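You operate a simulated robot arm through the tools that you are given. There is no shell and no other tool.

Carry out the task below with a simulated robot arm. There is one attempt and no reset: what you move stays moved.

JOB
Crank the overfull spool back to 25 metres and correct the metre dial.
Fine: back to 25 or just under; dial to 25; brake off to crank, on again after; other settings stay.
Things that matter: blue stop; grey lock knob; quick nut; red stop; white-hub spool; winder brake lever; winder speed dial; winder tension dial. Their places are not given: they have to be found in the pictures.

It is judged by the outcome, as a careful person would: the job done as asked, and still so three seconds after it is handed in. It fails if anything else is knocked over, pushed out of place, dropped, spilled or broken.

ROBOT AND FRAMES
A 7-joint arm with a fingered hand, fixed in place. Base frame: the origin is at the foot of the arm, x ahead of it, y to its left, z up. Units: mm, degrees, N and s.
With the tool pointing down near the work surface it reaches from about 260 to 740 mm from the base axis. Its first joint turns from -166.0 to 166.0 degrees. Payload 4 kg.
Tool frame: the origin (TCP) lies between the finger pads and is the grasp point; the fingertips stand 26 mm ahead of it; z points along the fingers, y is the line along which they close. Largest opening 132 mm; the body of the gripper starts 73 mm behind the TCP. The gripper is a hand of 4 fingers: y runs from the thumb to the fingers, the wrist lies at [0, 0, -239] in the tool frame.
Orientation is that of the tool frame in the base frame, as [roll, pitch, yaw] about the fixed x, y, z axes, in that order (R = Rz(yaw) Ry(pitch) Rx(roll)). With the fingers straight down and closing along the base's y, the tool's x points along the base's -x, its y along +y and its z along -z.

CONTROLS
- The arm moves only by the tool servo_tool. Its argument "increments" is one flat list of numbers, 6 for each row, row after row: the shift along the tool's x, y, z in mm, then the turn, a rotation vector about the tool's x, y, z in rad. In form: [tx, ty, tz, rx, ry, rz, tx, ty, tz, rx, ry, rz, ...]. A call has 1 to 20 rows; each row shifts and turns the commanded pose from where the row before left it, along the tool's axes as they then stand. Rows are played at 5 a second. More than 50 mm and 8.6 degrees between two rows, and nothing of the call is played. A pose out of reach is approached as far as the arm can. The call stops where the force on the tool passes 40 N (or 10 N more than at its start, if that is more) or the arm is blocked; 0.2 s more then pass. In this call time passes only in rows, and 0.2 s behind the last. The reply holds the time, the measured pose of the TCP, the force on the tool along the base axes, the opening and the grip force, in the units named above and with some noise, with the torque about the TCP (base axes, N m) and any sound that the robot's microphone picked up.
- Cameras (640 x 400 px; columns grow to the right, rows downward): "scene" is fixed at [35.1, -491.1, 1167.2]; the picture's right is [0.51, -0.86, 0.00], its down [-0.19, -0.11, -0.98] and it looks along [0.84, 0.50, -0.22] (base axes); focal length 214 px, centre (320, 200). "wrist" rides on the gripper at [68, 2, -97] in the tool frame; the picture's right is [-0.03, 1.00, 0.00], its down [-0.82, -0.02, -0.58] and it looks along [-0.58, -0.01, 0.82] (tool axes); focal length 270 px, centre (320, 200).
- get_image(camera): a new picture of that camera. The clock stands still meanwhile.
- raise_lower(by): slides the trunk up (or, below 0, down) by that many mm; the arm rides with it, the base frame stays. It gives what a move gives, with no picture.
- set_fingers(finger1, finger2, finger3, thumb_bend): sets how far each is bent, from 0 (flat) to 1 (curled in); at 0.3 the hand is open as for a grip, at 0.7 the pads meet at the TCP. One left out holds its place. A second passes; each finger stops where it meets its share of the squeeze, and holds until it gets a number again. It is the only way to open and close the hand. It gives what a move gives, with no picture; readings hold the bend of each and the force on the fingers (four entries, about 0 where the hand has none), thumb and palm.
- locate(camera, pixels): there is no depth. For up to 12 entries [column, row, z] of the newest picture of that camera ("zoom" is the newest enlarged one), the place [x, y] in the base frame at which the ray of that pixel passes the height z, good to about 3 mm, but the place of the scene camera against the robot may be out by one fixed shift of up to 25 mm in any direction. The clock stands still meanwhile.
- close_up(camera, box): a new picture of the part [left, top, right, bottom] of that camera's present view, enlarged. The clock stands still meanwhile.
- job_done(): hands the job in; it is judged then, once.

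Open the gripper and draw the arm clear of the work before you hand the job in, unless the task says otherwise.

The tools are called after "Call:" as name(argument=value, ...) on one line, values as JSON. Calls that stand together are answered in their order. servo_tool: Moves the arm, as the interface text tells. Its arguments: {"type":"object","properties":{"increments":{"type":"array","items":{"type":"number"}}},"required":["increments"]} The other tools are called the same way: raise_lower (by) slides the trunk up or down; set_fingers (finger1, finger2, finger3, thumb_bend) moves the fingers one by one; get_image (camera) takes a picture; locate (camera, pixels) gives the place at which the rays of pixels pass given heights; close_up (camera, box) takes an enlarged picture of a part of a camera's view; job_done () hands the job in.

At the start:

```text
t: 0.0
ee_pos: [329.9, -265.1, 1221.1]
tcp_rot: [-179.8, 0.3, 179.9]
contact_force: [-1.0, 0.2, 0.1]
torque: [0.01, -0.01, -0.03]
opening: 132.0
grasp_force: 0.1
shape: jaw
bend: [0.3, 0.3, 0.3, 0.3]
finger forces: [0.0, 0.0, 0.1, 0.1, 0.0, 0.0]
trunk travel left (down, up): [-370.0, 220.0]
```

scene: 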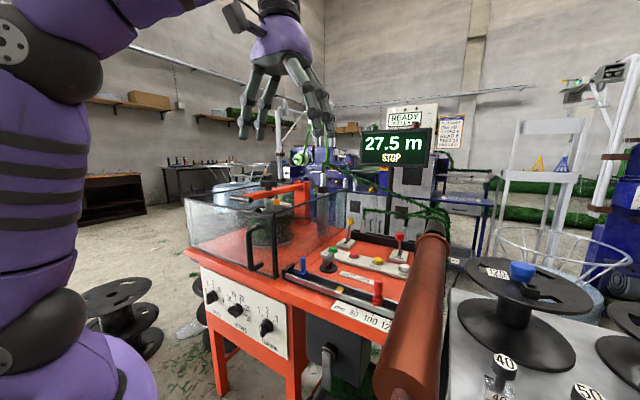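
wrist: 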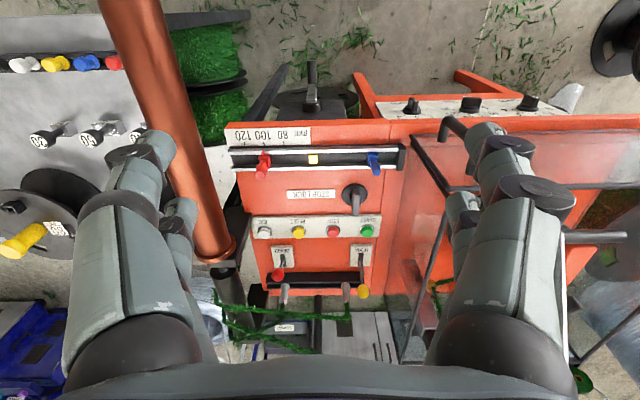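

The scene shows a winder machine with a display "27.5 m STOP" near (395,147), dials on the front panel near (210-265, 297-328), and coloured levers on the top. I take close-ups to identify the parts.

Call:
close_up(camera="scene", box=[180, 180, 460, 400])

Call:
close_up(camera="wrist", box=[200, 50, 480, 350])

Call:
close_up(camera="scene", box=[340, 80, 480, 260])

Call:
close_up(camera="scene", box=[440, 220, 640, 400])

```text
1.82 times, centred on (320, 290) of scene
```

zoom: 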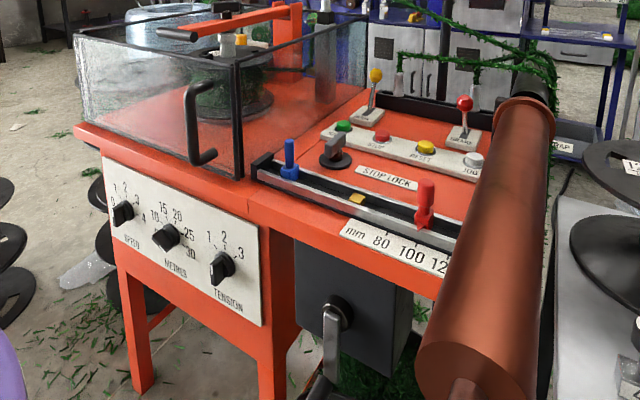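

```text
1.33 times, centred on (340, 200) of wrist
```

zoom: 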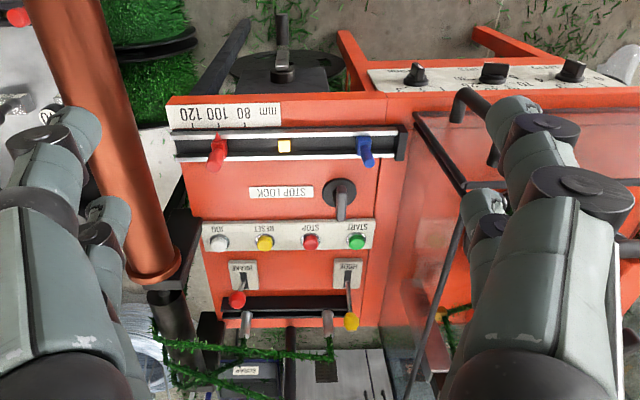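

```text
2.22 times, centred on (410, 170) of scene
```

zoom: 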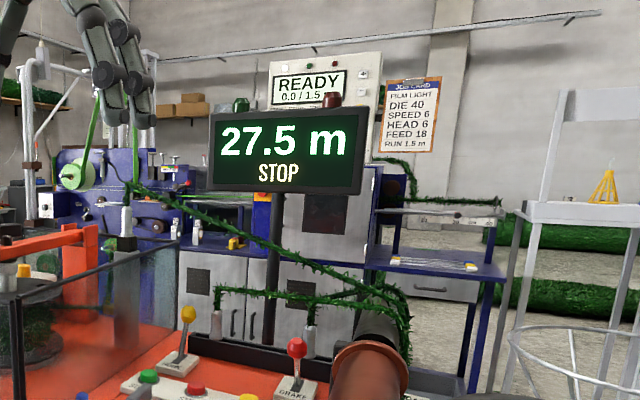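

```text
2.22 times, centred on (540, 310) of scene
```

zoom: 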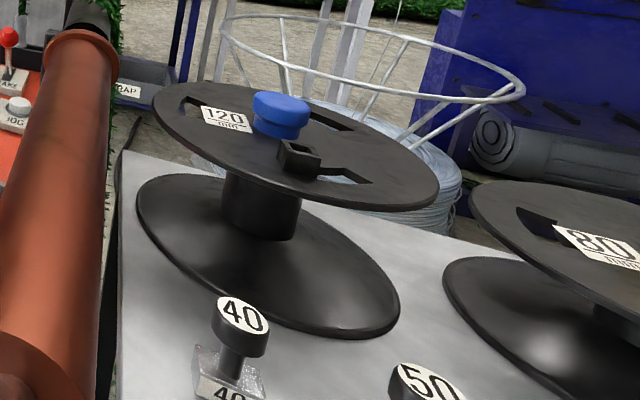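

I need to read the labels more finely: the front dials, the crank below at about (327,355), and the two levers near (350,230) and (398,240).

Call:
close_up(camera="scene", box=[190, 255, 300, 355])

Call:
close_up(camera="scene", box=[320, 215, 420, 285])

Call:
close_up(camera="scene", box=[290, 300, 400, 400])

Call:
close_up(camera="scene", box=[180, 160, 350, 280])

Call:
close_up(camera="wrist", box=[220, 200, 400, 330])

Call:
close_up(camera="wrist", box=[230, 40, 420, 220])

```text
4.00 times, centred on (245, 305) of scene
```

zoom: 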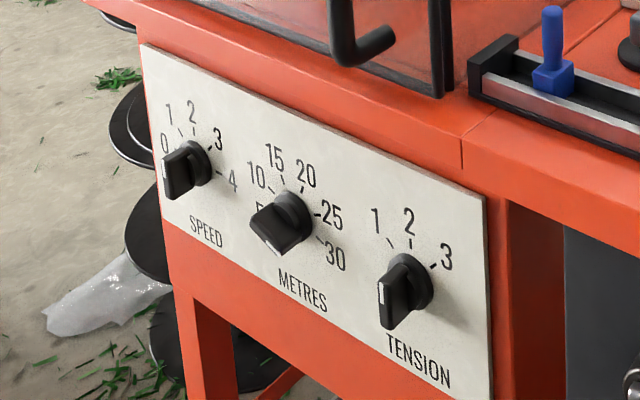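

```text
5.71 times, centred on (370, 250) of scene
```

zoom: 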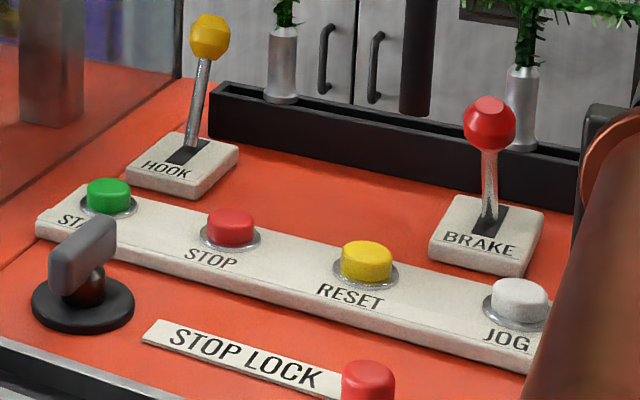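

```text
4.00 times, centred on (345, 350) of scene
```

zoom: 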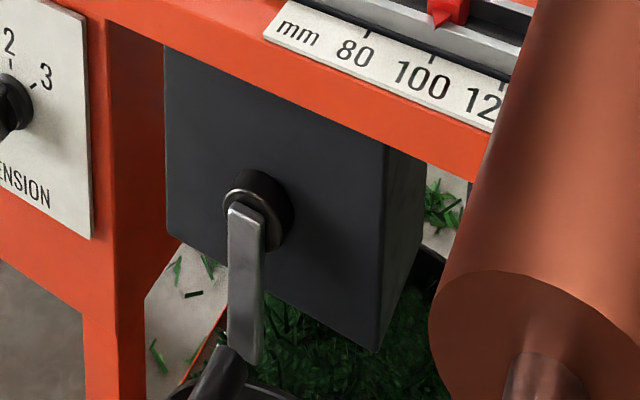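

```text
3.33 times, centred on (265, 220) of scene
```

zoom: 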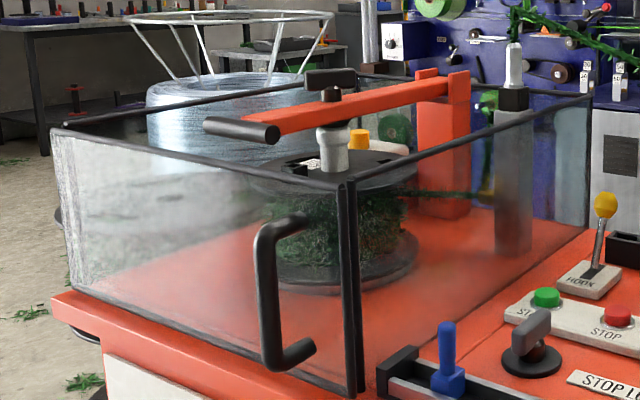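

```text
3.08 times, centred on (310, 265) of wrist
```

zoom: 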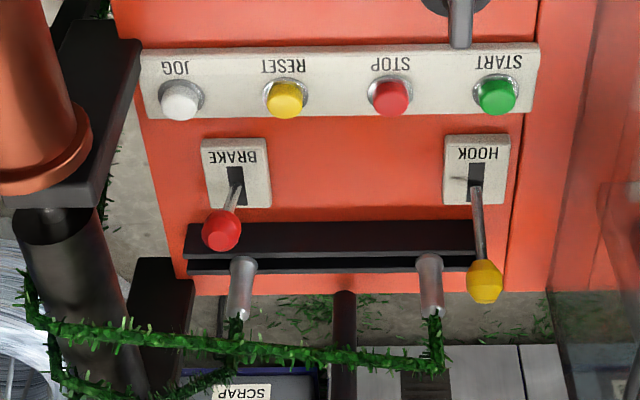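

```text
2.22 times, centred on (325, 130) of wrist
```

zoom: 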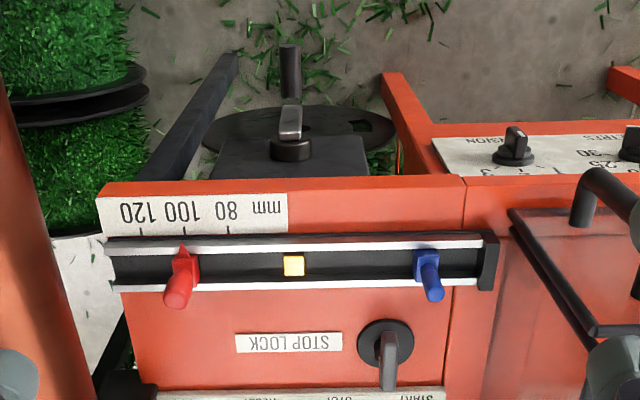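

Front panel reads SPEED/METRES/TENSION, the crank sits on the dark box at scene (330,350), and the BRAKE lever is the red-knobbed one at scene (398,237). I move the hand sideways (+y) high above everything and tilt it forward so that the wrist camera sees the front panel better.

Call:
servo_tool(increments=[0, 40, 0, 0, 0, 0, 0, 40, 0, 0, 0, 0, 0, 40, 0, 0, 0, 0, 0, 40, 0, 0, 0, 0, 0, 40, 0, 0, 0, 0, 20, 20, 0, 0, 0, 0, 20, 0, 0, 0, -0.12, 0, 20, 0, 0, 0, -0.12, 0, 20, 0, 0, 0, -0.12, 0])

Call:
get_image(camera="wrist")

Call:
get_image(camera="scene")

```text
t: 2.0
ee_pos: [260.7, -50.4, 1204.7]
tcp_rot: [179.9, 18.9, 179.3]
contact_force: [0.1, 0.0, -0.5]
torque: [0.0, 0.02, -0.01]
opening: 131.8
grasp_force: 0.0
shape: jaw
bend: [0.3, 0.3, 0.3, 0.3]
finger forces: [0.0, 0.0, 0.1, 0.0, 0.1, 0.0]
trunk travel left (down, up): [-370.0, 220.0]
```

```text
taken
```

wrist: 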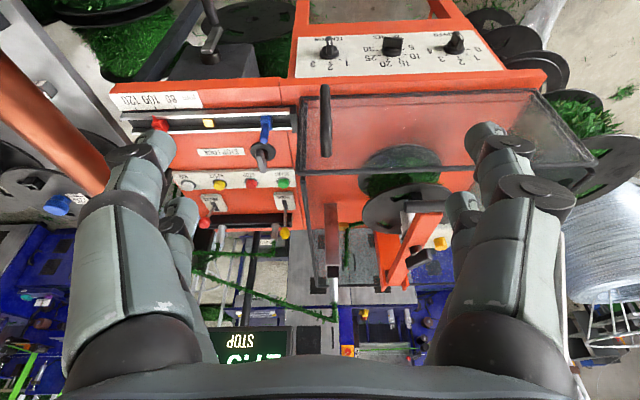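

```text
taken
```

scene: 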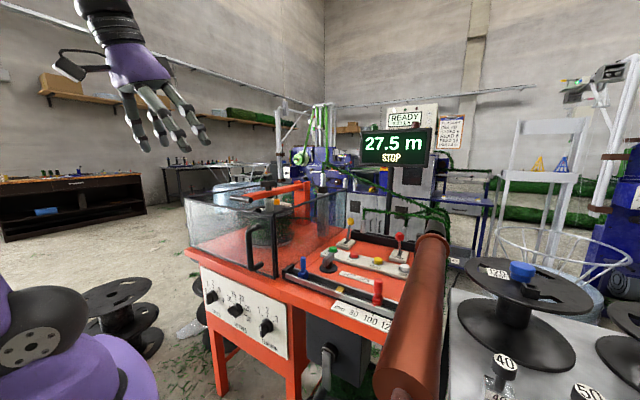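

The panel is seen from above now (knobs at wrist (328,48), (392,45), (455,42)). I lower the trunk and tilt further to look at the front panel squarely.

Call:
raise_lower(by=-150)

Call:
servo_tool(increments=[20, 20, -20, 0, -0.13, 0, 20, 20, -20, 0, -0.13, 0, 20, 20, -20, 0, -0.13, 0])

Call:
get_image(camera="wrist")

Call:
get_image(camera="scene")

```text
t: 3.4
ee_pos: [243.3, -38.2, 976.3]
tcp_rot: [176.4, -2.3, -179.5]
contact_force: [0.4, -0.6, -0.1]
torque: [0.03, 0.0, 0.02]
opening: 131.9
grasp_force: 0.1
shape: jaw
bend: [0.3, 0.3, 0.3, 0.3]
finger forces: [0.0, 0.0, 0.1, 0.0, 0.0, 0.0]
trunk travel left (down, up): [-253.0, 337.0]
stopped: the arm was blocked; the commanded pose is now the measured one
```

```text
t: 4.0
ee_pos: [252.6, -5.4, 971.1]
tcp_rot: [177.2, -0.9, 179.8]
contact_force: [-0.1, 0.1, -0.6]
torque: [-0.03, 0.0, -0.01]
opening: 131.9
grasp_force: 0.1
shape: jaw
bend: [0.3, 0.3, 0.3, 0.3]
finger forces: [0.0, 0.1, 0.0, 0.0, 0.1, 0.0]
trunk travel left (down, up): [-253.0, 337.0]
stopped in row 2: the arm was blocked; the commanded pose is now the measured one
```

```text
taken
```

wrist: 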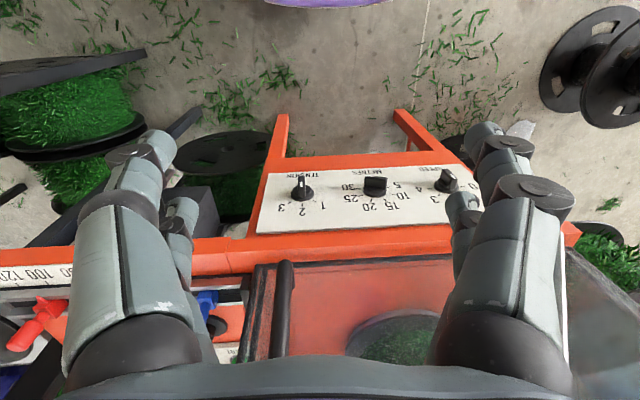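

```text
taken
```

scene: 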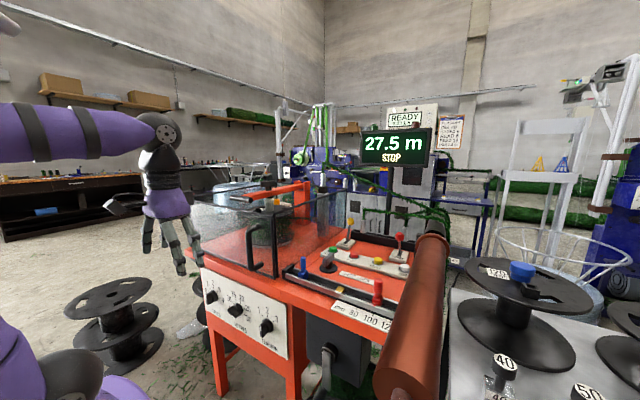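

The lowering stopped early, but the wrist view now shows the three knobs at (302,187), (375,187), (446,180). I zoom in to read their pointers.

Call:
close_up(camera="wrist", box=[250, 140, 490, 240])

Call:
close_up(camera="wrist", box=[340, 150, 420, 220])

Call:
close_up(camera="scene", box=[195, 275, 285, 345])

```text
2.67 times, centred on (370, 190) of wrist
```

zoom: 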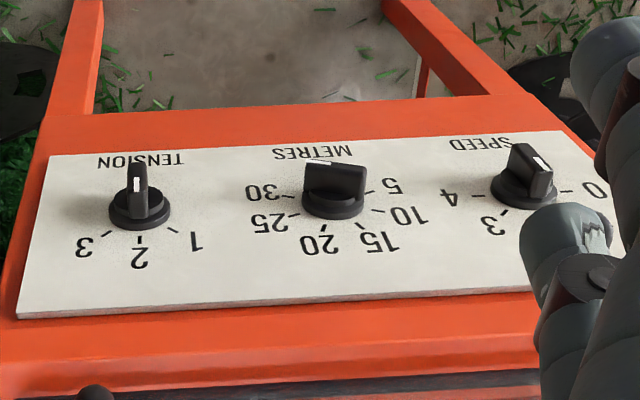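

```text
5.71 times, centred on (380, 185) of wrist
```

zoom: 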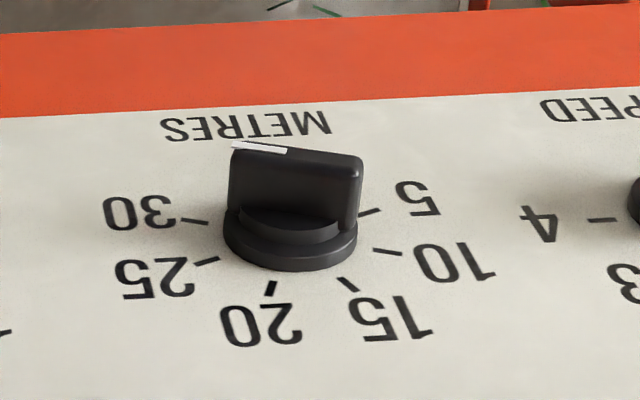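

```text
5.71 times, centred on (240, 310) of scene
```

zoom: 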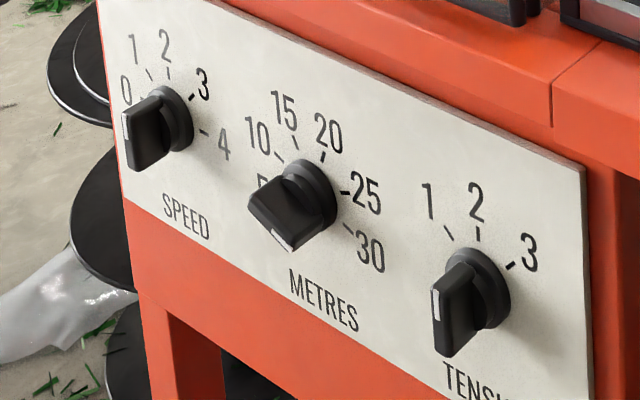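

METRES knob's white mark points to 30 now, so it has to go to 25; knob centre is about (468,114,625). Now I move the hand along -y in front of the machine to view the crank and the brake lever from closer.

Call:
servo_tool(increments=[-10, -40, -5, 0.02, 0, 0, -10, -40, -5, 0.02, -0.01, 0, -10, -40, -5, 0.01, -0.01, 0, -10, -40, 0, 0, 0, 0, -10, -40, 0, 0, 0, 0, 0, -30, 0, 0, 0, 0])

Call:
get_image(camera="wrist")

Call:
get_image(camera="scene")

```text
t: 5.4
ee_pos: [301.7, -236.9, 990.5]
tcp_rot: [180.0, 0.6, 179.6]
contact_force: [-0.4, -0.1, 0.2]
torque: [-0.03, 0.0, 0.01]
opening: 132.0
grasp_force: 0.0
shape: jaw
bend: [0.3, 0.3, 0.3, 0.3]
finger forces: [0.0, 0.1, 0.0, 0.1, 0.1, 0.0]
trunk travel left (down, up): [-253.0, 337.0]
```

```text
taken
```

wrist: 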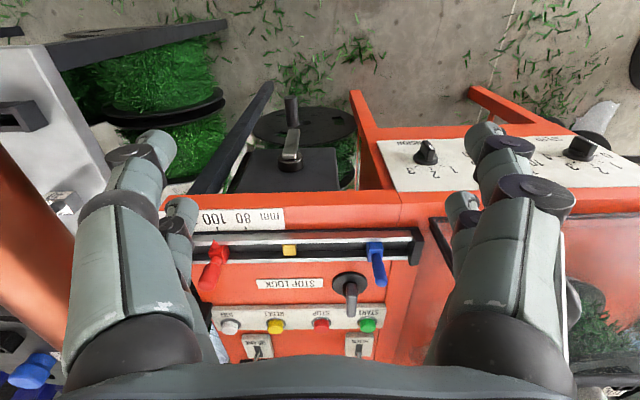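

```text
taken
```

scene: 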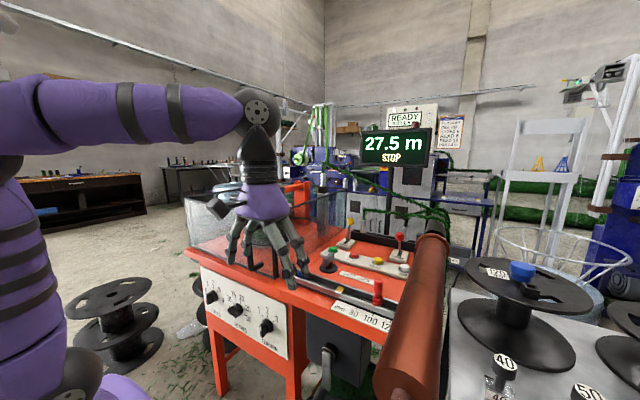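

The crank is in view at wrist (290,160) with the handle's dark grip toward (291,110). I zoom in on it, and on the levers/lock area.

Call:
close_up(camera="wrist", box=[230, 80, 370, 200])

Call:
close_up(camera="wrist", box=[200, 220, 440, 370])

Call:
close_up(camera="scene", box=[370, 215, 430, 275])

Call:
close_up(camera="scene", box=[330, 205, 390, 265])

```text
3.33 times, centred on (300, 140) of wrist
```

zoom: 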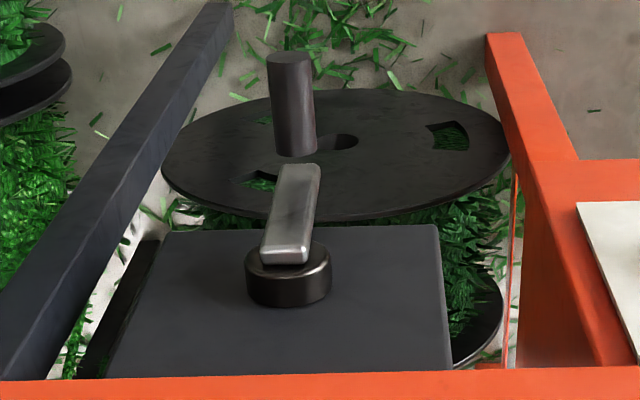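

```text
2.67 times, centred on (320, 295) of wrist
```

zoom: 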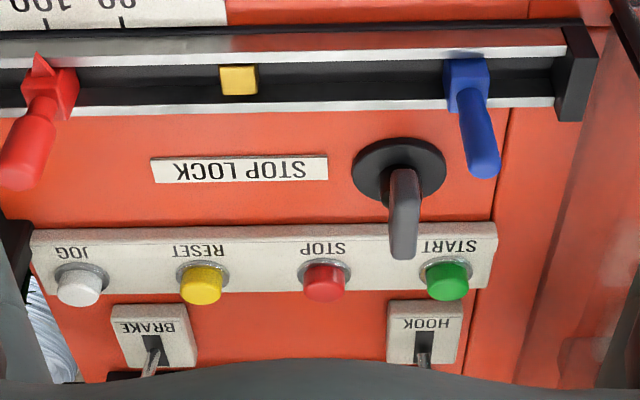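

```text
6.67 times, centred on (400, 245) of scene
```

zoom: 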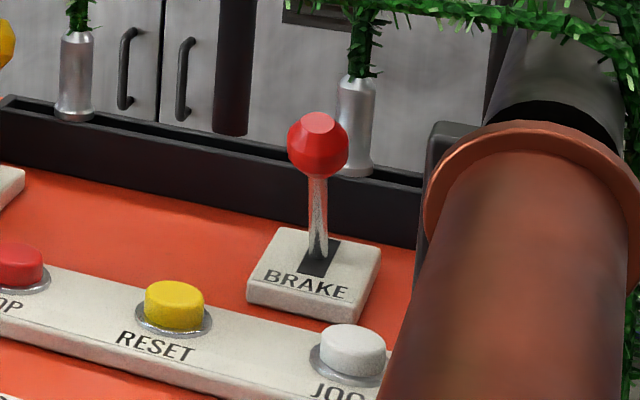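

```text
6.67 times, centred on (360, 235) of scene
```

zoom: 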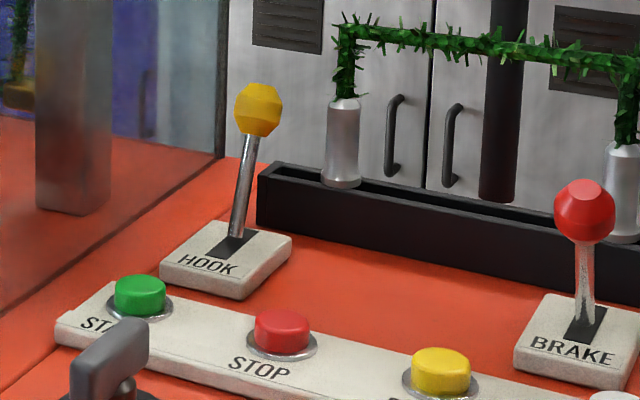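

Crank: hub near (440,-288,680), arm hanging down about 105 mm, handle grip from x≈373 to 420 at z≈568. I look at the hand's finger layout and the wider area around the crank before approaching.

Call:
close_up(camera="scene", box=[190, 90, 350, 310])

Call:
close_up(camera="scene", box=[280, 290, 420, 400])

Call:
locate(camera="wrist", pixels=[[291, 97, 565], [293.4, 125, 575], [290.4, 167, 680], [425, 152, 625], [300, 193, 746]])

```text
1.82 times, centred on (270, 200) of scene
```

zoom: 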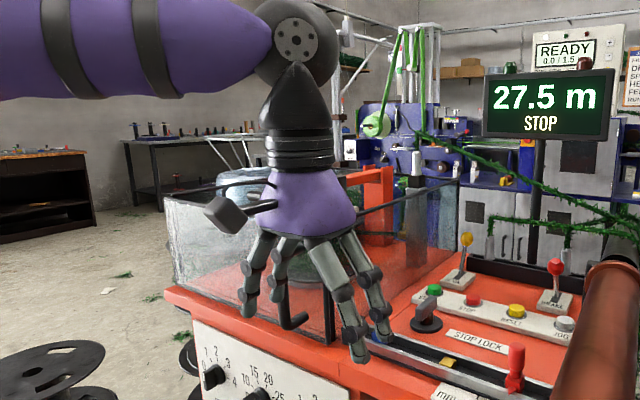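

```text
3.64 times, centred on (350, 345) of scene
```

zoom: 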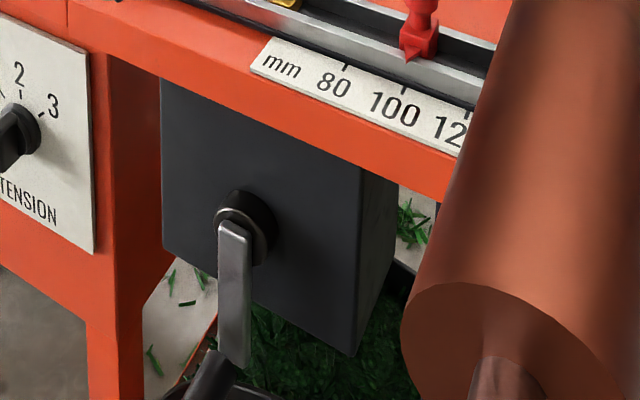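

```text
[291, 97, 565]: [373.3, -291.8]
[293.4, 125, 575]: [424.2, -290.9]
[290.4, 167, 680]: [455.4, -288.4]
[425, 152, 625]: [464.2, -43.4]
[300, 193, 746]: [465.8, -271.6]
```

The hand seems to have two fingers on each side. I bend finger1 and then finger2 a bit to learn which is which, well clear of everything.

Call:
set_fingers(finger1=0.7)

Call:
get_image(camera="wrist")

Call:
set_fingers(finger1=0.3, finger2=0.7)

Call:
get_image(camera="wrist")

Call:
set_fingers(finger2=0.3, finger3=0.7)

Call:
get_image(camera="wrist")

Call:
set_fingers(finger3=0.3, thumb_bend=0.7)

Call:
get_image(camera="wrist")

```text
t: 6.4
ee_pos: [302.2, -234.9, 990.2]
tcp_rot: [179.9, 0.6, 179.7]
contact_force: [-0.5, -0.2, 0.1]
torque: [0.03, -0.01, -0.03]
opening: 67.0
grasp_force: 0.0
shape: fingers
bend: [0.7, 0.3, 0.3, 0.3]
finger forces: [0.0, 0.0, 0.0, 0.0, 0.0, 0.0]
trunk travel left (down, up): [-253.0, 337.0]
```

```text
taken
```

wrist: 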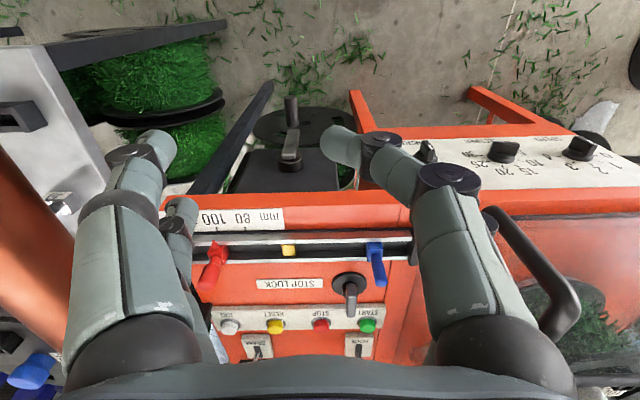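

```text
t: 7.4
ee_pos: [302.0, -236.0, 990.8]
tcp_rot: [180.0, 0.6, 179.7]
contact_force: [-1.3, 0.0, -0.1]
torque: [-0.01, -0.02, -0.02]
opening: 132.3
grasp_force: 0.2
shape: fingers
bend: [0.3, 0.7, 0.3, 0.3]
finger forces: [0.0, 0.0, 0.0, 0.1, 0.1, 0.0]
trunk travel left (down, up): [-253.0, 337.0]
```

```text
taken
```

wrist: 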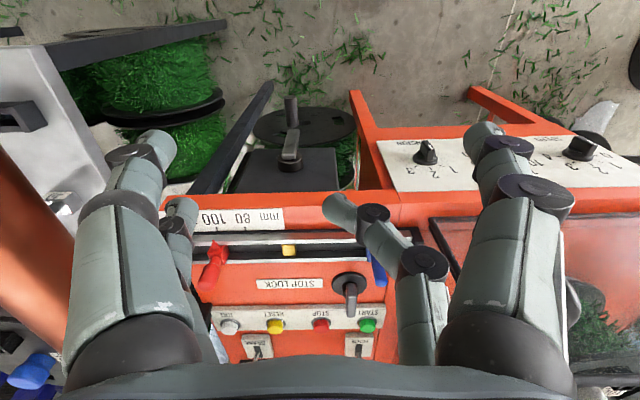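

```text
t: 8.4
ee_pos: [302.7, -235.3, 990.3]
tcp_rot: [180.0, 0.6, 179.6]
contact_force: [-0.1, -0.1, 0.7]
torque: [-0.01, 0.01, 0.0]
opening: 132.6
grasp_force: 0.1
shape: fingers
bend: [0.3, 0.3, 0.7, 0.3]
finger forces: [0.0, 0.0, 0.0, 0.1, 0.1, 0.1]
trunk travel left (down, up): [-253.0, 337.0]
```

```text
taken
```

wrist: 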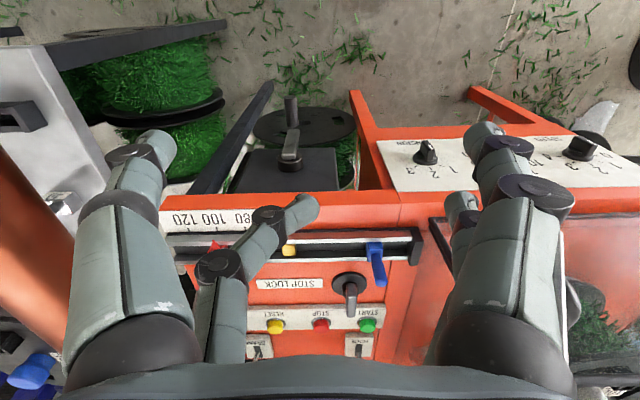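

```text
t: 9.4
ee_pos: [302.7, -235.1, 990.8]
tcp_rot: [-180.0, 0.5, 179.7]
contact_force: [-0.6, -0.6, 0.5]
torque: [0.02, -0.02, 0.01]
opening: 66.5
grasp_force: 0.0
shape: fingers
bend: [0.3, 0.3, 0.3, 0.7]
finger forces: [0.0, 0.0, 0.1, 0.1, 0.1, 0.1]
trunk travel left (down, up): [-253.0, 337.0]
```

```text
taken
```

wrist: 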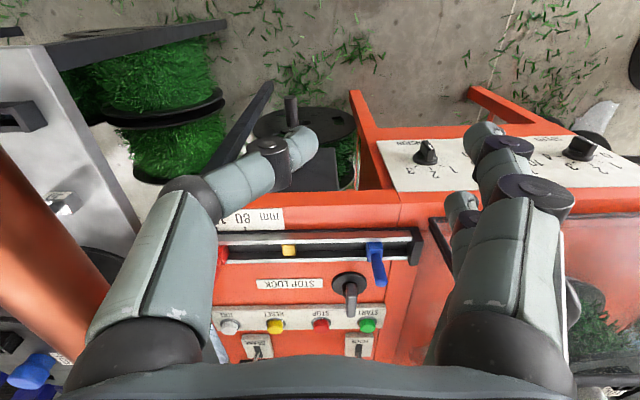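

Layout learned: finger1 (+y, near camera), finger2 (+y, far), finger3 (-y, far), thumb (-y, near camera). I set a half-open hand and go up and forward to view the brake lever from nearby.

Call:
set_fingers(finger1=0.45, finger2=0.45, finger3=0.45, thumb_bend=0.45)

Call:
servo_tool(increments=[0, 0, -45, 0, 0, 0, 0, 0, -45, 0, 0, 0, 0, 0, -45, 0, 0, 0, -40, 0, -10, 0, 0, 0, -40, 0, 0, 0, 0, 0, -40, 0, 0, 0, 0, 0, -40, 0, 0, 0, 0, 0, -40, 0, 0, 0, 0, 0])

Call:
get_image(camera="wrist")

Call:
get_image(camera="scene")

```text
t: 10.4
ee_pos: [303.0, -235.8, 991.9]
tcp_rot: [179.9, 0.6, 179.8]
contact_force: [0.2, -0.5, -0.1]
torque: [0.01, -0.03, -0.01]
opening: 83.1
grasp_force: 0.0
shape: fingers
bend: [0.45, 0.45, 0.45, 0.45]
finger forces: [0.1, 0.0, 0.1, 0.0, 0.1, 0.0]
trunk travel left (down, up): [-253.0, 337.0]
```

```text
t: 12.2
ee_pos: [417.7, -228.7, 1090.5]
tcp_rot: [-180.0, 0.8, 179.7]
contact_force: [-0.4, 0.5, -0.1]
torque: [0.02, -0.01, 0.0]
opening: 83.0
grasp_force: 0.1
shape: fingers
bend: [0.45, 0.45, 0.45, 0.45]
finger forces: [0.0, 0.0, 0.1, 0.0, 0.0, 0.0]
out of reach, approached as far as the arm can: row 3, 4, 5, 6, 7, 8
trunk travel left (down, up): [-253.0, 337.0]
```

```text
taken
```

wrist: 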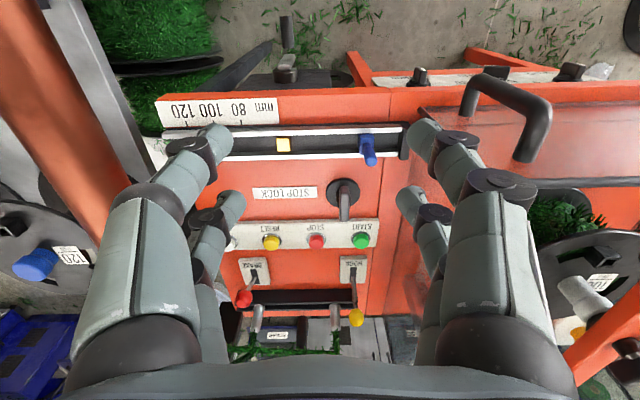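

```text
taken
```

scene: 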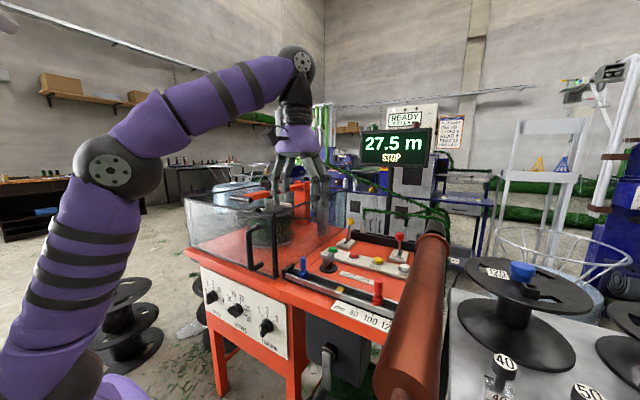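

The hand could not go as far forward because the trunk is low. I raise the trunk and then move forward and down again, with a forward tilt.

Call:
raise_lower(by=200)

```text
t: 14.3
ee_pos: [416.7, -229.5, 1290.8]
tcp_rot: [-179.9, 0.8, 179.7]
contact_force: [0.1, 0.0, -0.8]
torque: [0.01, -0.03, 0.01]
opening: 83.2
grasp_force: 0.1
shape: fingers
bend: [0.45, 0.45, 0.45, 0.45]
finger forces: [0.1, 0.0, 0.0, 0.0, 0.0, 0.0]
trunk travel left (down, up): [-453.0, 137.0]
```

The trunk rose cleanly by 200. Now I move the TCP to about (560,-290,1080) and tilt about 30° forward to view the brake lever.

Call:
servo_tool(increments=[-24, -10, 35, 0, 0, 0, -24, -10, 35, 0, 0, 0, -24, -10, 35, 0, 0, 0, -24, -10, 35, 0, 0, 0, -24, -10, 35, 0, 0, 0, -24, -10, 35, 0, 0, 0, 0, 0, 0, 0, -0.13, 0, 0, 0, 0, 0, -0.13, 0, 0, 0, 0, 0, -0.13, 0, 0, 0, 0, 0, -0.13, 0])

Call:
get_image(camera="wrist")

Call:
get_image(camera="scene")

```text
t: 16.5
ee_pos: [563.8, -289.3, 1082.8]
tcp_rot: [-179.9, 30.7, 179.7]
contact_force: [1.0, 0.6, 0.5]
torque: [0.01, 0.02, -0.01]
opening: 83.0
grasp_force: 0.2
shape: fingers
bend: [0.45, 0.45, 0.45, 0.45]
finger forces: [0.1, 0.0, 0.1, 0.0, 0.1, 0.1]
trunk travel left (down, up): [-453.0, 137.0]
```

```text
taken
```

wrist: 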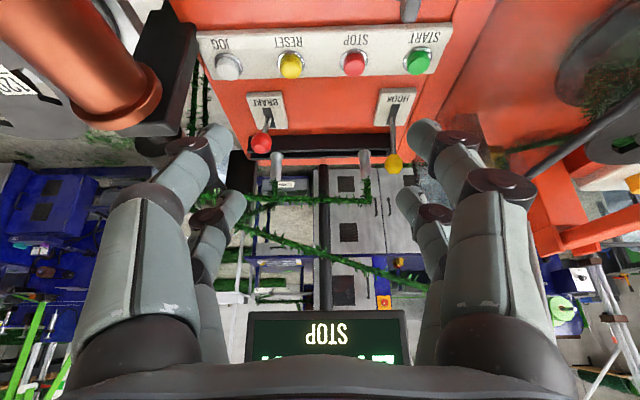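

```text
taken
```

scene: 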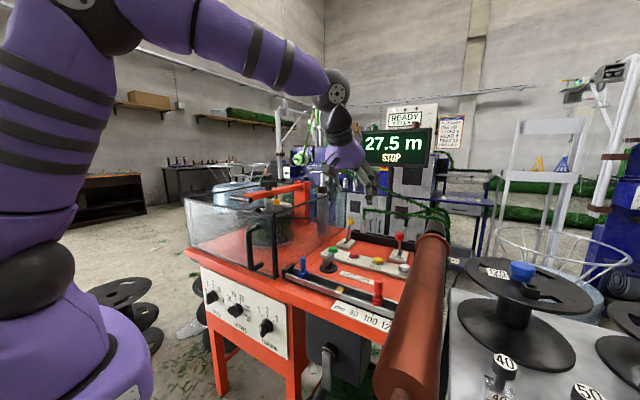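

Now the brake lever is visible at wrist (261,145) with its base at (266,107). I zoom in there for geometry.

Call:
close_up(camera="wrist", box=[180, 70, 440, 220])

Call:
close_up(camera="wrist", box=[230, 80, 310, 200])

Call:
locate(camera="wrist", pixels=[[261, 145, 895], [261, 145, 880], [266, 122, 825], [266, 107, 825], [279, 165, 825], [227, 66, 815], [395, 163, 895]])

```text
2.46 times, centred on (310, 145) of wrist
```

zoom: 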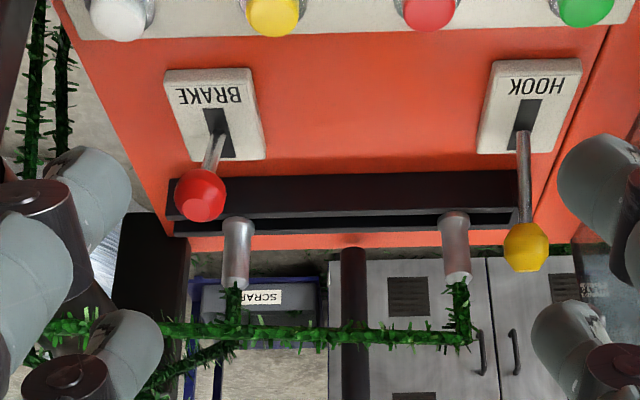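

```text
3.33 times, centred on (270, 140) of wrist
```

zoom: 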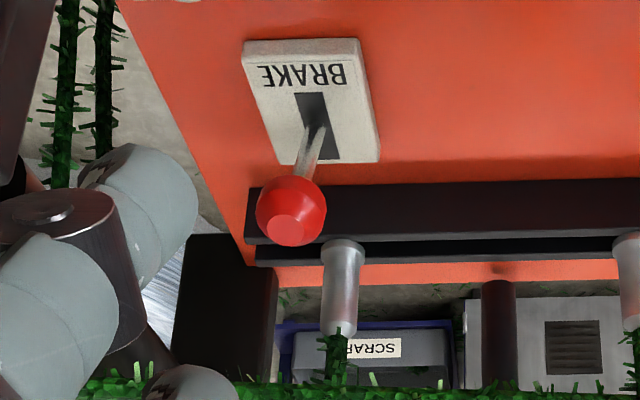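

```text
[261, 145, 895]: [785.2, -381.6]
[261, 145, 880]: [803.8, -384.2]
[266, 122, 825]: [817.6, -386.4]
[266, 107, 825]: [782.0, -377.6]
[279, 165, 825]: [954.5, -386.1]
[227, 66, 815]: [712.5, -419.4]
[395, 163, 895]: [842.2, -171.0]
```

To fix the lever's height I take a second view from lower down: 90 mm lower with about 15° more tilt.

Call:
servo_tool(increments=[15, 0, 26, 0, 0, 0, 15, 0, 26, 0, 0, 0, 15, 0, 26, 0, 0, 0, 0, 0, 0, 0, -0.13, 0, 0, 0, 0, 0, -0.13, 0])

Call:
get_image(camera="wrist")

Call:
close_up(camera="wrist", box=[180, 40, 440, 200])

```text
t: 17.7
ee_pos: [564.7, -288.4, 993.4]
tcp_rot: [-179.8, 45.6, 179.7]
contact_force: [0.1, 1.0, 0.8]
torque: [-0.04, 0.02, 0.02]
opening: 83.0
grasp_force: 0.1
shape: fingers
bend: [0.45, 0.45, 0.45, 0.45]
finger forces: [0.0, 0.1, 0.0, 0.0, 0.1, 0.1]
trunk travel left (down, up): [-453.0, 137.0]
```

```text
taken
```

wrist: 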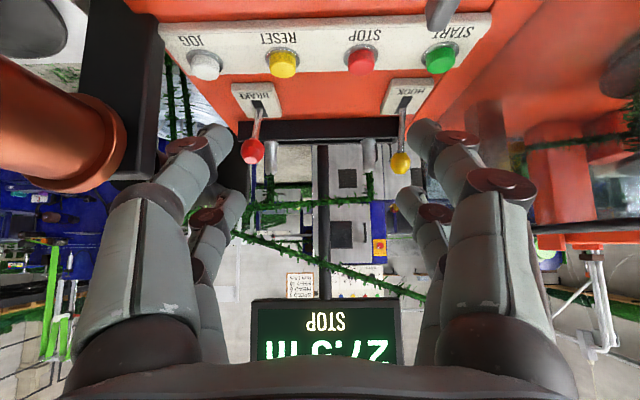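

```text
2.46 times, centred on (310, 120) of wrist
```

zoom: 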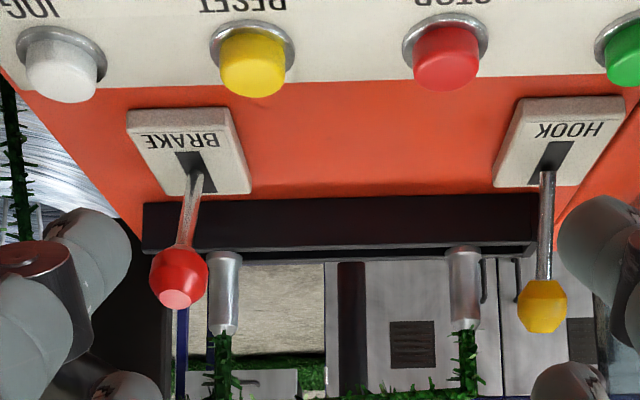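

I locate the brake knob at wrist (253,151), its slot base at (258,107), the hook knob, the post and the plate edges at candidate heights.

Call:
locate(camera="wrist", pixels=[[253.1, 151.3, 880], [253.1, 151.3, 895], [253.1, 151.3, 910], [259.5, 112, 820], [259.5, 112, 835], [400, 164, 895], [400, 164, 910], [273, 140, 825], [128, 150, 900], [280, 65, 830], [205, 68, 830]])

```text
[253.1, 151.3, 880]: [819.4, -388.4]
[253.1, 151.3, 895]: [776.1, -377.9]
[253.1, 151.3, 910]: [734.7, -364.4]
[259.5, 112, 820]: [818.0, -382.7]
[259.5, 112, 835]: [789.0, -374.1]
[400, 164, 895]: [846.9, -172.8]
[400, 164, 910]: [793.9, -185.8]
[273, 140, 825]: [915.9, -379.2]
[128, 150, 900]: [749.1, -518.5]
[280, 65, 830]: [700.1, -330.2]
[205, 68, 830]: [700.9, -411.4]
```

Brake knob: about (786,-381,891), leaning towards -x about 20° from its pivot at (808,-381,825); hook leans +x. I check the roller bracket's edge near (163,100) before approaching.

Call:
locate(camera="wrist", pixels=[[163, 20, 900], [163, 60, 900], [160, 100, 900], [155, 170, 900], [163, 20, 860], [160, 100, 860], [80, 20, 900], [80, 20, 940]])

Call:
close_up(camera="wrist", box=[0, 0, 280, 200])

```text
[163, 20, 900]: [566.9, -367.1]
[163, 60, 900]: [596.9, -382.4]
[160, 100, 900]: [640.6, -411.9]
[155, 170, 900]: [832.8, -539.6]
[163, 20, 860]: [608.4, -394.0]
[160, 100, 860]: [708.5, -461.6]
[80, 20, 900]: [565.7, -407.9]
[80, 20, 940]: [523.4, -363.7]
```

```text
2.00 times, centred on (140, 100) of wrist
```

zoom: 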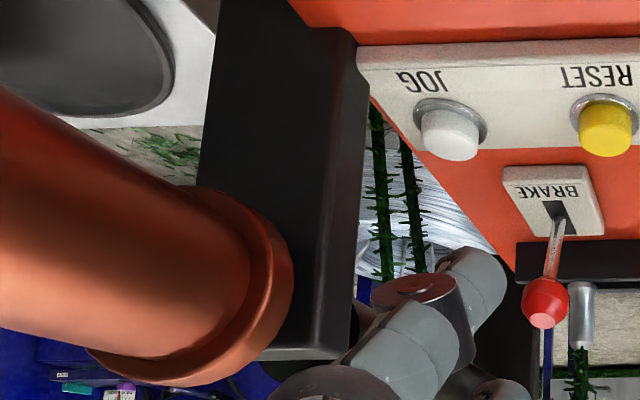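

The roller's post edge lies at y≈-445, so I yaw the hand 25° towards the lever (keeping the hand body away from the post) and move to a pre-grasp point 80 mm back from the knob along the tool axis.

Call:
servo_tool(increments=[0, 0, 0, 0.0785, 0, 0.077, 0, 0, 0, 0.0785, 0, 0.077, 0, 0, 0, 0.0785, 0, 0.077, 0, 0, 0, 0.0785, 0, 0.077, -19, 2, 32.6, 0, 0, 0, -19, 2, 32.6, 0, 0, 0, -19, 2, 32.6, 0, 0, 0, -19, 2, 32.6, 0, 0, 0, -19, 2, 32.6, 0, 0, 0])

Call:
get_image(camera="wrist")

Call:
get_image(camera="scene")

```text
t: 19.7
ee_pos: [735.8, -360.2, 944.3]
tcp_rot: [-179.9, 45.6, 154.6]
contact_force: [0.2, 0.8, -0.3]
torque: [-0.03, 0.02, 0.03]
opening: 83.1
grasp_force: 0.0
shape: fingers
bend: [0.45, 0.45, 0.45, 0.45]
finger forces: [0.1, 0.0, 0.1, 0.0, 0.1, 0.0]
trunk travel left (down, up): [-453.0, 137.0]
```

```text
taken
```

wrist: 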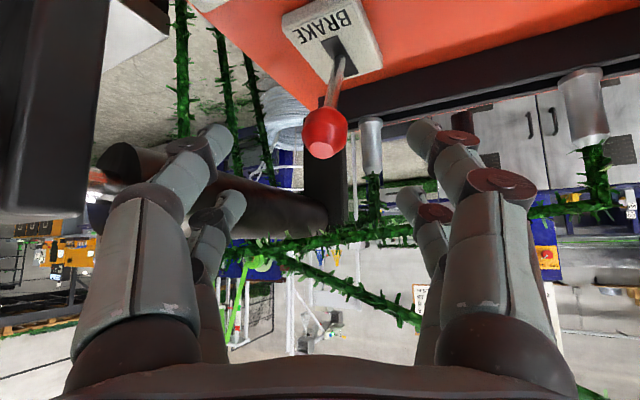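

```text
taken
```

scene: 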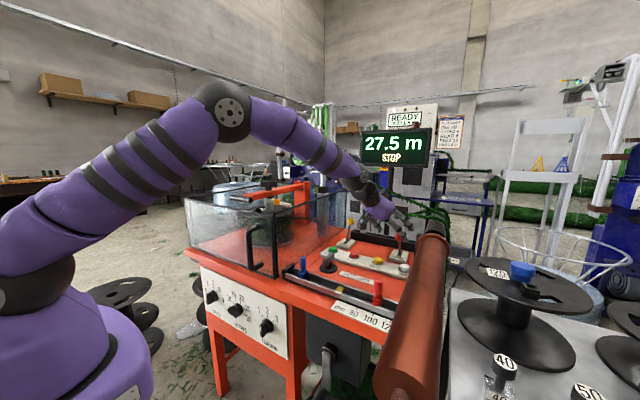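

The knob sits at wrist (325,134), almost on the tool axis. Before advancing I check where the green strands at (225,70) and (260,100) lie relative to the fingers.

Call:
locate(camera="wrist", pixels=[[225, 70, 850], [225, 70, 800], [225, 70, 600], [260, 100, 850], [260, 100, 700], [183, 60, 850], [325, 134, 891], [372, 150, 860]])

Call:
close_up(camera="wrist", box=[150, 0, 420, 200])

Call:
close_up(camera="scene", box=[340, 180, 460, 280])

```text
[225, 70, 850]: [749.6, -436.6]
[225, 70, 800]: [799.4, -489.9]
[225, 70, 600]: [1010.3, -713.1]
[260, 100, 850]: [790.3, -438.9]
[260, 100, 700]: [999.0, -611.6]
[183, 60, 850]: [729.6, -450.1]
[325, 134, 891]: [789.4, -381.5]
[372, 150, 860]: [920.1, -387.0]
```

```text
2.00 times, centred on (285, 100) of wrist
```

zoom: 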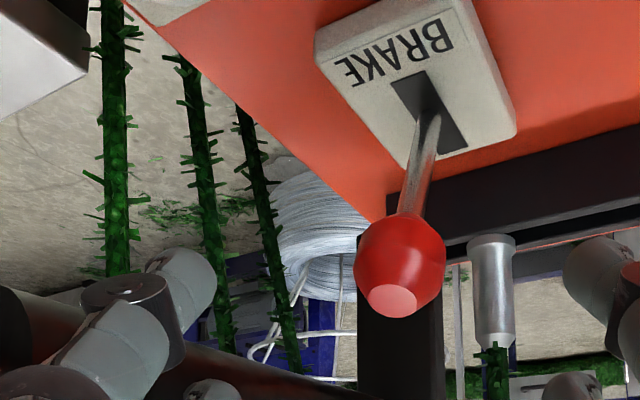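

```text
4.00 times, centred on (400, 230) of scene
```

zoom: 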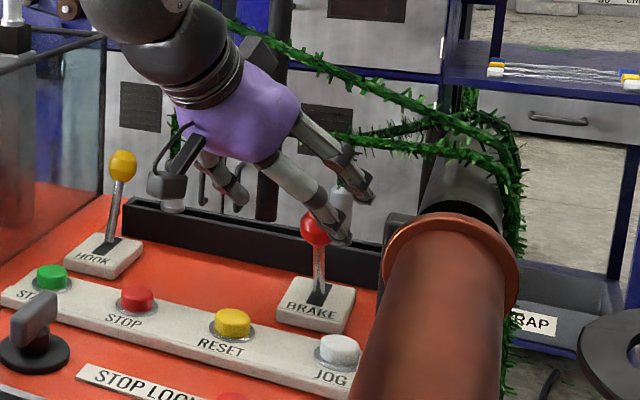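

The strands run below and beyond the table edge, away from the fingers. I advance about 79 mm along the tool axis so that the knob lies between the pads.

Call:
servo_tool(increments=[-0.5, 1, 20, 0, 0, 0, -0.5, 1, 20, 0, 0, 0, -0.5, 1, 20, 0, 0, 0, -0.5, 0, 19, 0, 0, 0])

Call:
get_image(camera="wrist")

Call:
close_up(camera="scene", box=[340, 180, 460, 280])

```text
t: 20.7
ee_pos: [786.8, -382.0, 892.0]
tcp_rot: [-179.9, 45.5, 154.6]
contact_force: [0.1, 0.0, -0.7]
torque: [0.01, -0.01, -0.02]
opening: 83.0
grasp_force: 0.0
shape: fingers
bend: [0.45, 0.45, 0.45, 0.45]
finger forces: [0.0, 0.0, 0.0, 0.1, 0.0, 0.1]
trunk travel left (down, up): [-453.0, 137.0]
```

```text
taken
```

wrist: 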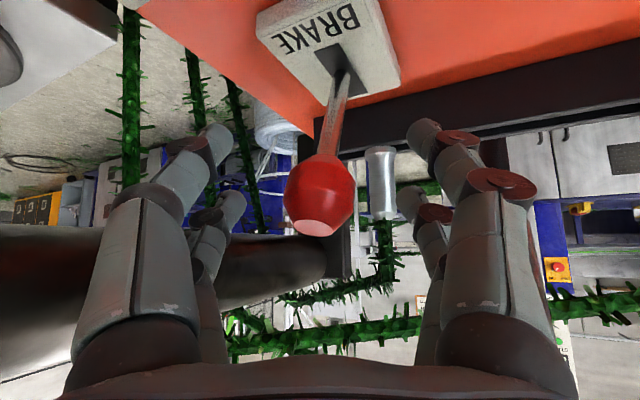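

```text
4.00 times, centred on (400, 230) of scene
```

zoom: 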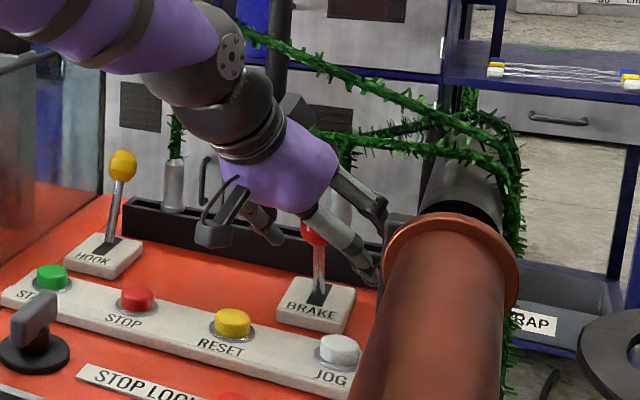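

The knob is centred at wrist (319,195), right at the TCP. I close all four fingers on it.

Call:
set_fingers(finger1=0.66, finger2=0.66, finger3=0.66, thumb_bend=0.66)

Call:
get_image(camera="wrist")

```text
t: 21.7
ee_pos: [788.1, -382.0, 892.8]
tcp_rot: [-179.9, 45.5, 154.6]
contact_force: [0.0, 0.5, 0.2]
torque: [-0.03, 0.04, 0.02]
opening: 15.1
grasp_force: 0.2
shape: fingers
bend: [0.65, 0.66, 0.66, 0.66]
finger forces: [0.7, 0.0, 0.0, 0.1, 0.1, 0.1]
trunk travel left (down, up): [-453.0, 137.0]
```

```text
taken
```

wrist: 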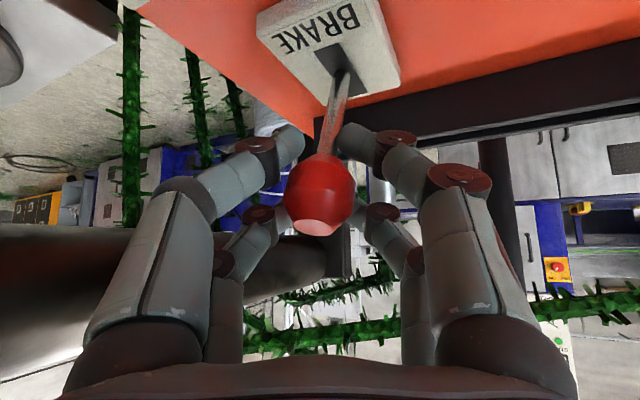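

The four fingers now cage the red knob (two on the rod side, two behind the ball). I push it in base +x about 48 mm in small steps to take the brake off.

Call:
servo_tool(increments=[-7.3, 4.3, 5.4, 0, 0, 0, -7.3, 4.3, 5.4, 0, 0, 0, -6.3, 4.3, 6.4, 0, 0, 0, -5.6, 4.3, 7.1, 0, 0, 0, -5.3, 4.3, 7.4, 0, 0, 0])

Call:
get_image(camera="wrist")

Call:
get_image(camera="scene")

```text
t: 22.9
ee_pos: [837.3, -381.0, 892.6]
tcp_rot: [-179.7, 45.4, 154.6]
contact_force: [-0.3, -1.5, -0.9]
torque: [0.05, -0.04, 0.02]
opening: 14.6
grasp_force: 0.0
shape: fingers
bend: [0.66, 0.66, 0.66, 0.66]
finger forces: [0.0, 0.0, 0.0, 0.0, 1.0, 0.0]
trunk travel left (down, up): [-453.0, 137.0]
```

```text
taken
```

wrist: 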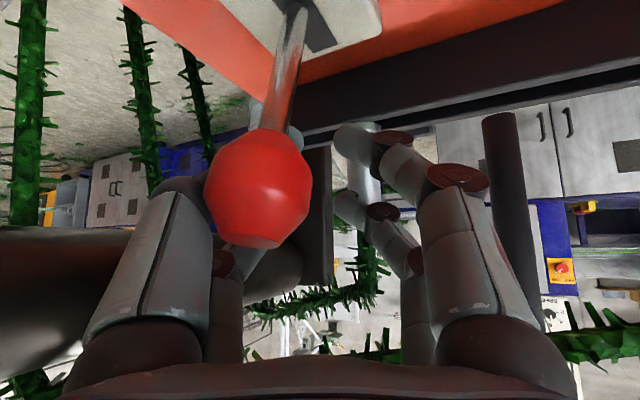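

```text
taken
```

scene: 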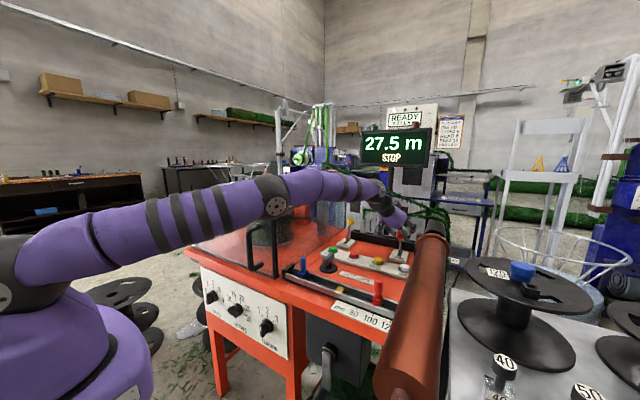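

The rod slipped between the fingers: the knob is now at wrist (258,190), still at about x≈790, so the lever has not moved. I reverse the same path, then I'll re-grip with the hand rolled so that the fingers lie in front of and behind the knob.

Call:
servo_tool(increments=[5.3, -4.3, -7.4, 0, 0, 0, 5.6, -4.3, -7.1, 0, 0, 0, 6.3, -4.3, -6.4, 0, 0, 0, 7.3, -4.3, -5.4, 0, 0, 0, 7.3, -4.3, -5.4, 0, 0, 0])

Call:
set_fingers(finger1=0.45, finger2=0.45, finger3=0.45, thumb_bend=0.45)

Call:
get_image(camera="wrist")

```text
t: 24.1
ee_pos: [787.4, -381.3, 892.9]
tcp_rot: [-180.0, 45.5, 154.5]
contact_force: [-0.2, 0.6, 1.0]
torque: [0.02, -0.02, 0.0]
opening: 15.0
grasp_force: 0.5
shape: fingers
bend: [0.65, 0.66, 0.66, 0.66]
finger forces: [1.0, 0.0, 0.0, 0.0, 0.0, 0.1]
trunk travel left (down, up): [-453.0, 137.0]
```

```text
t: 25.1
ee_pos: [787.1, -382.5, 892.3]
tcp_rot: [-180.0, 45.5, 154.5]
contact_force: [-0.2, 0.2, -0.4]
torque: [0.0, 0.01, 0.01]
opening: 82.5
grasp_force: 0.0
shape: fingers
bend: [0.45, 0.45, 0.45, 0.45]
finger forces: [0.0, 0.0, 0.0, 0.0, 0.1, 0.0]
trunk travel left (down, up): [-453.0, 137.0]
```

```text
taken
```

wrist: 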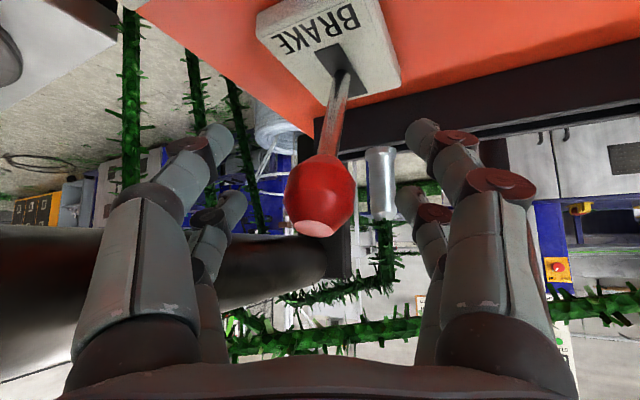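

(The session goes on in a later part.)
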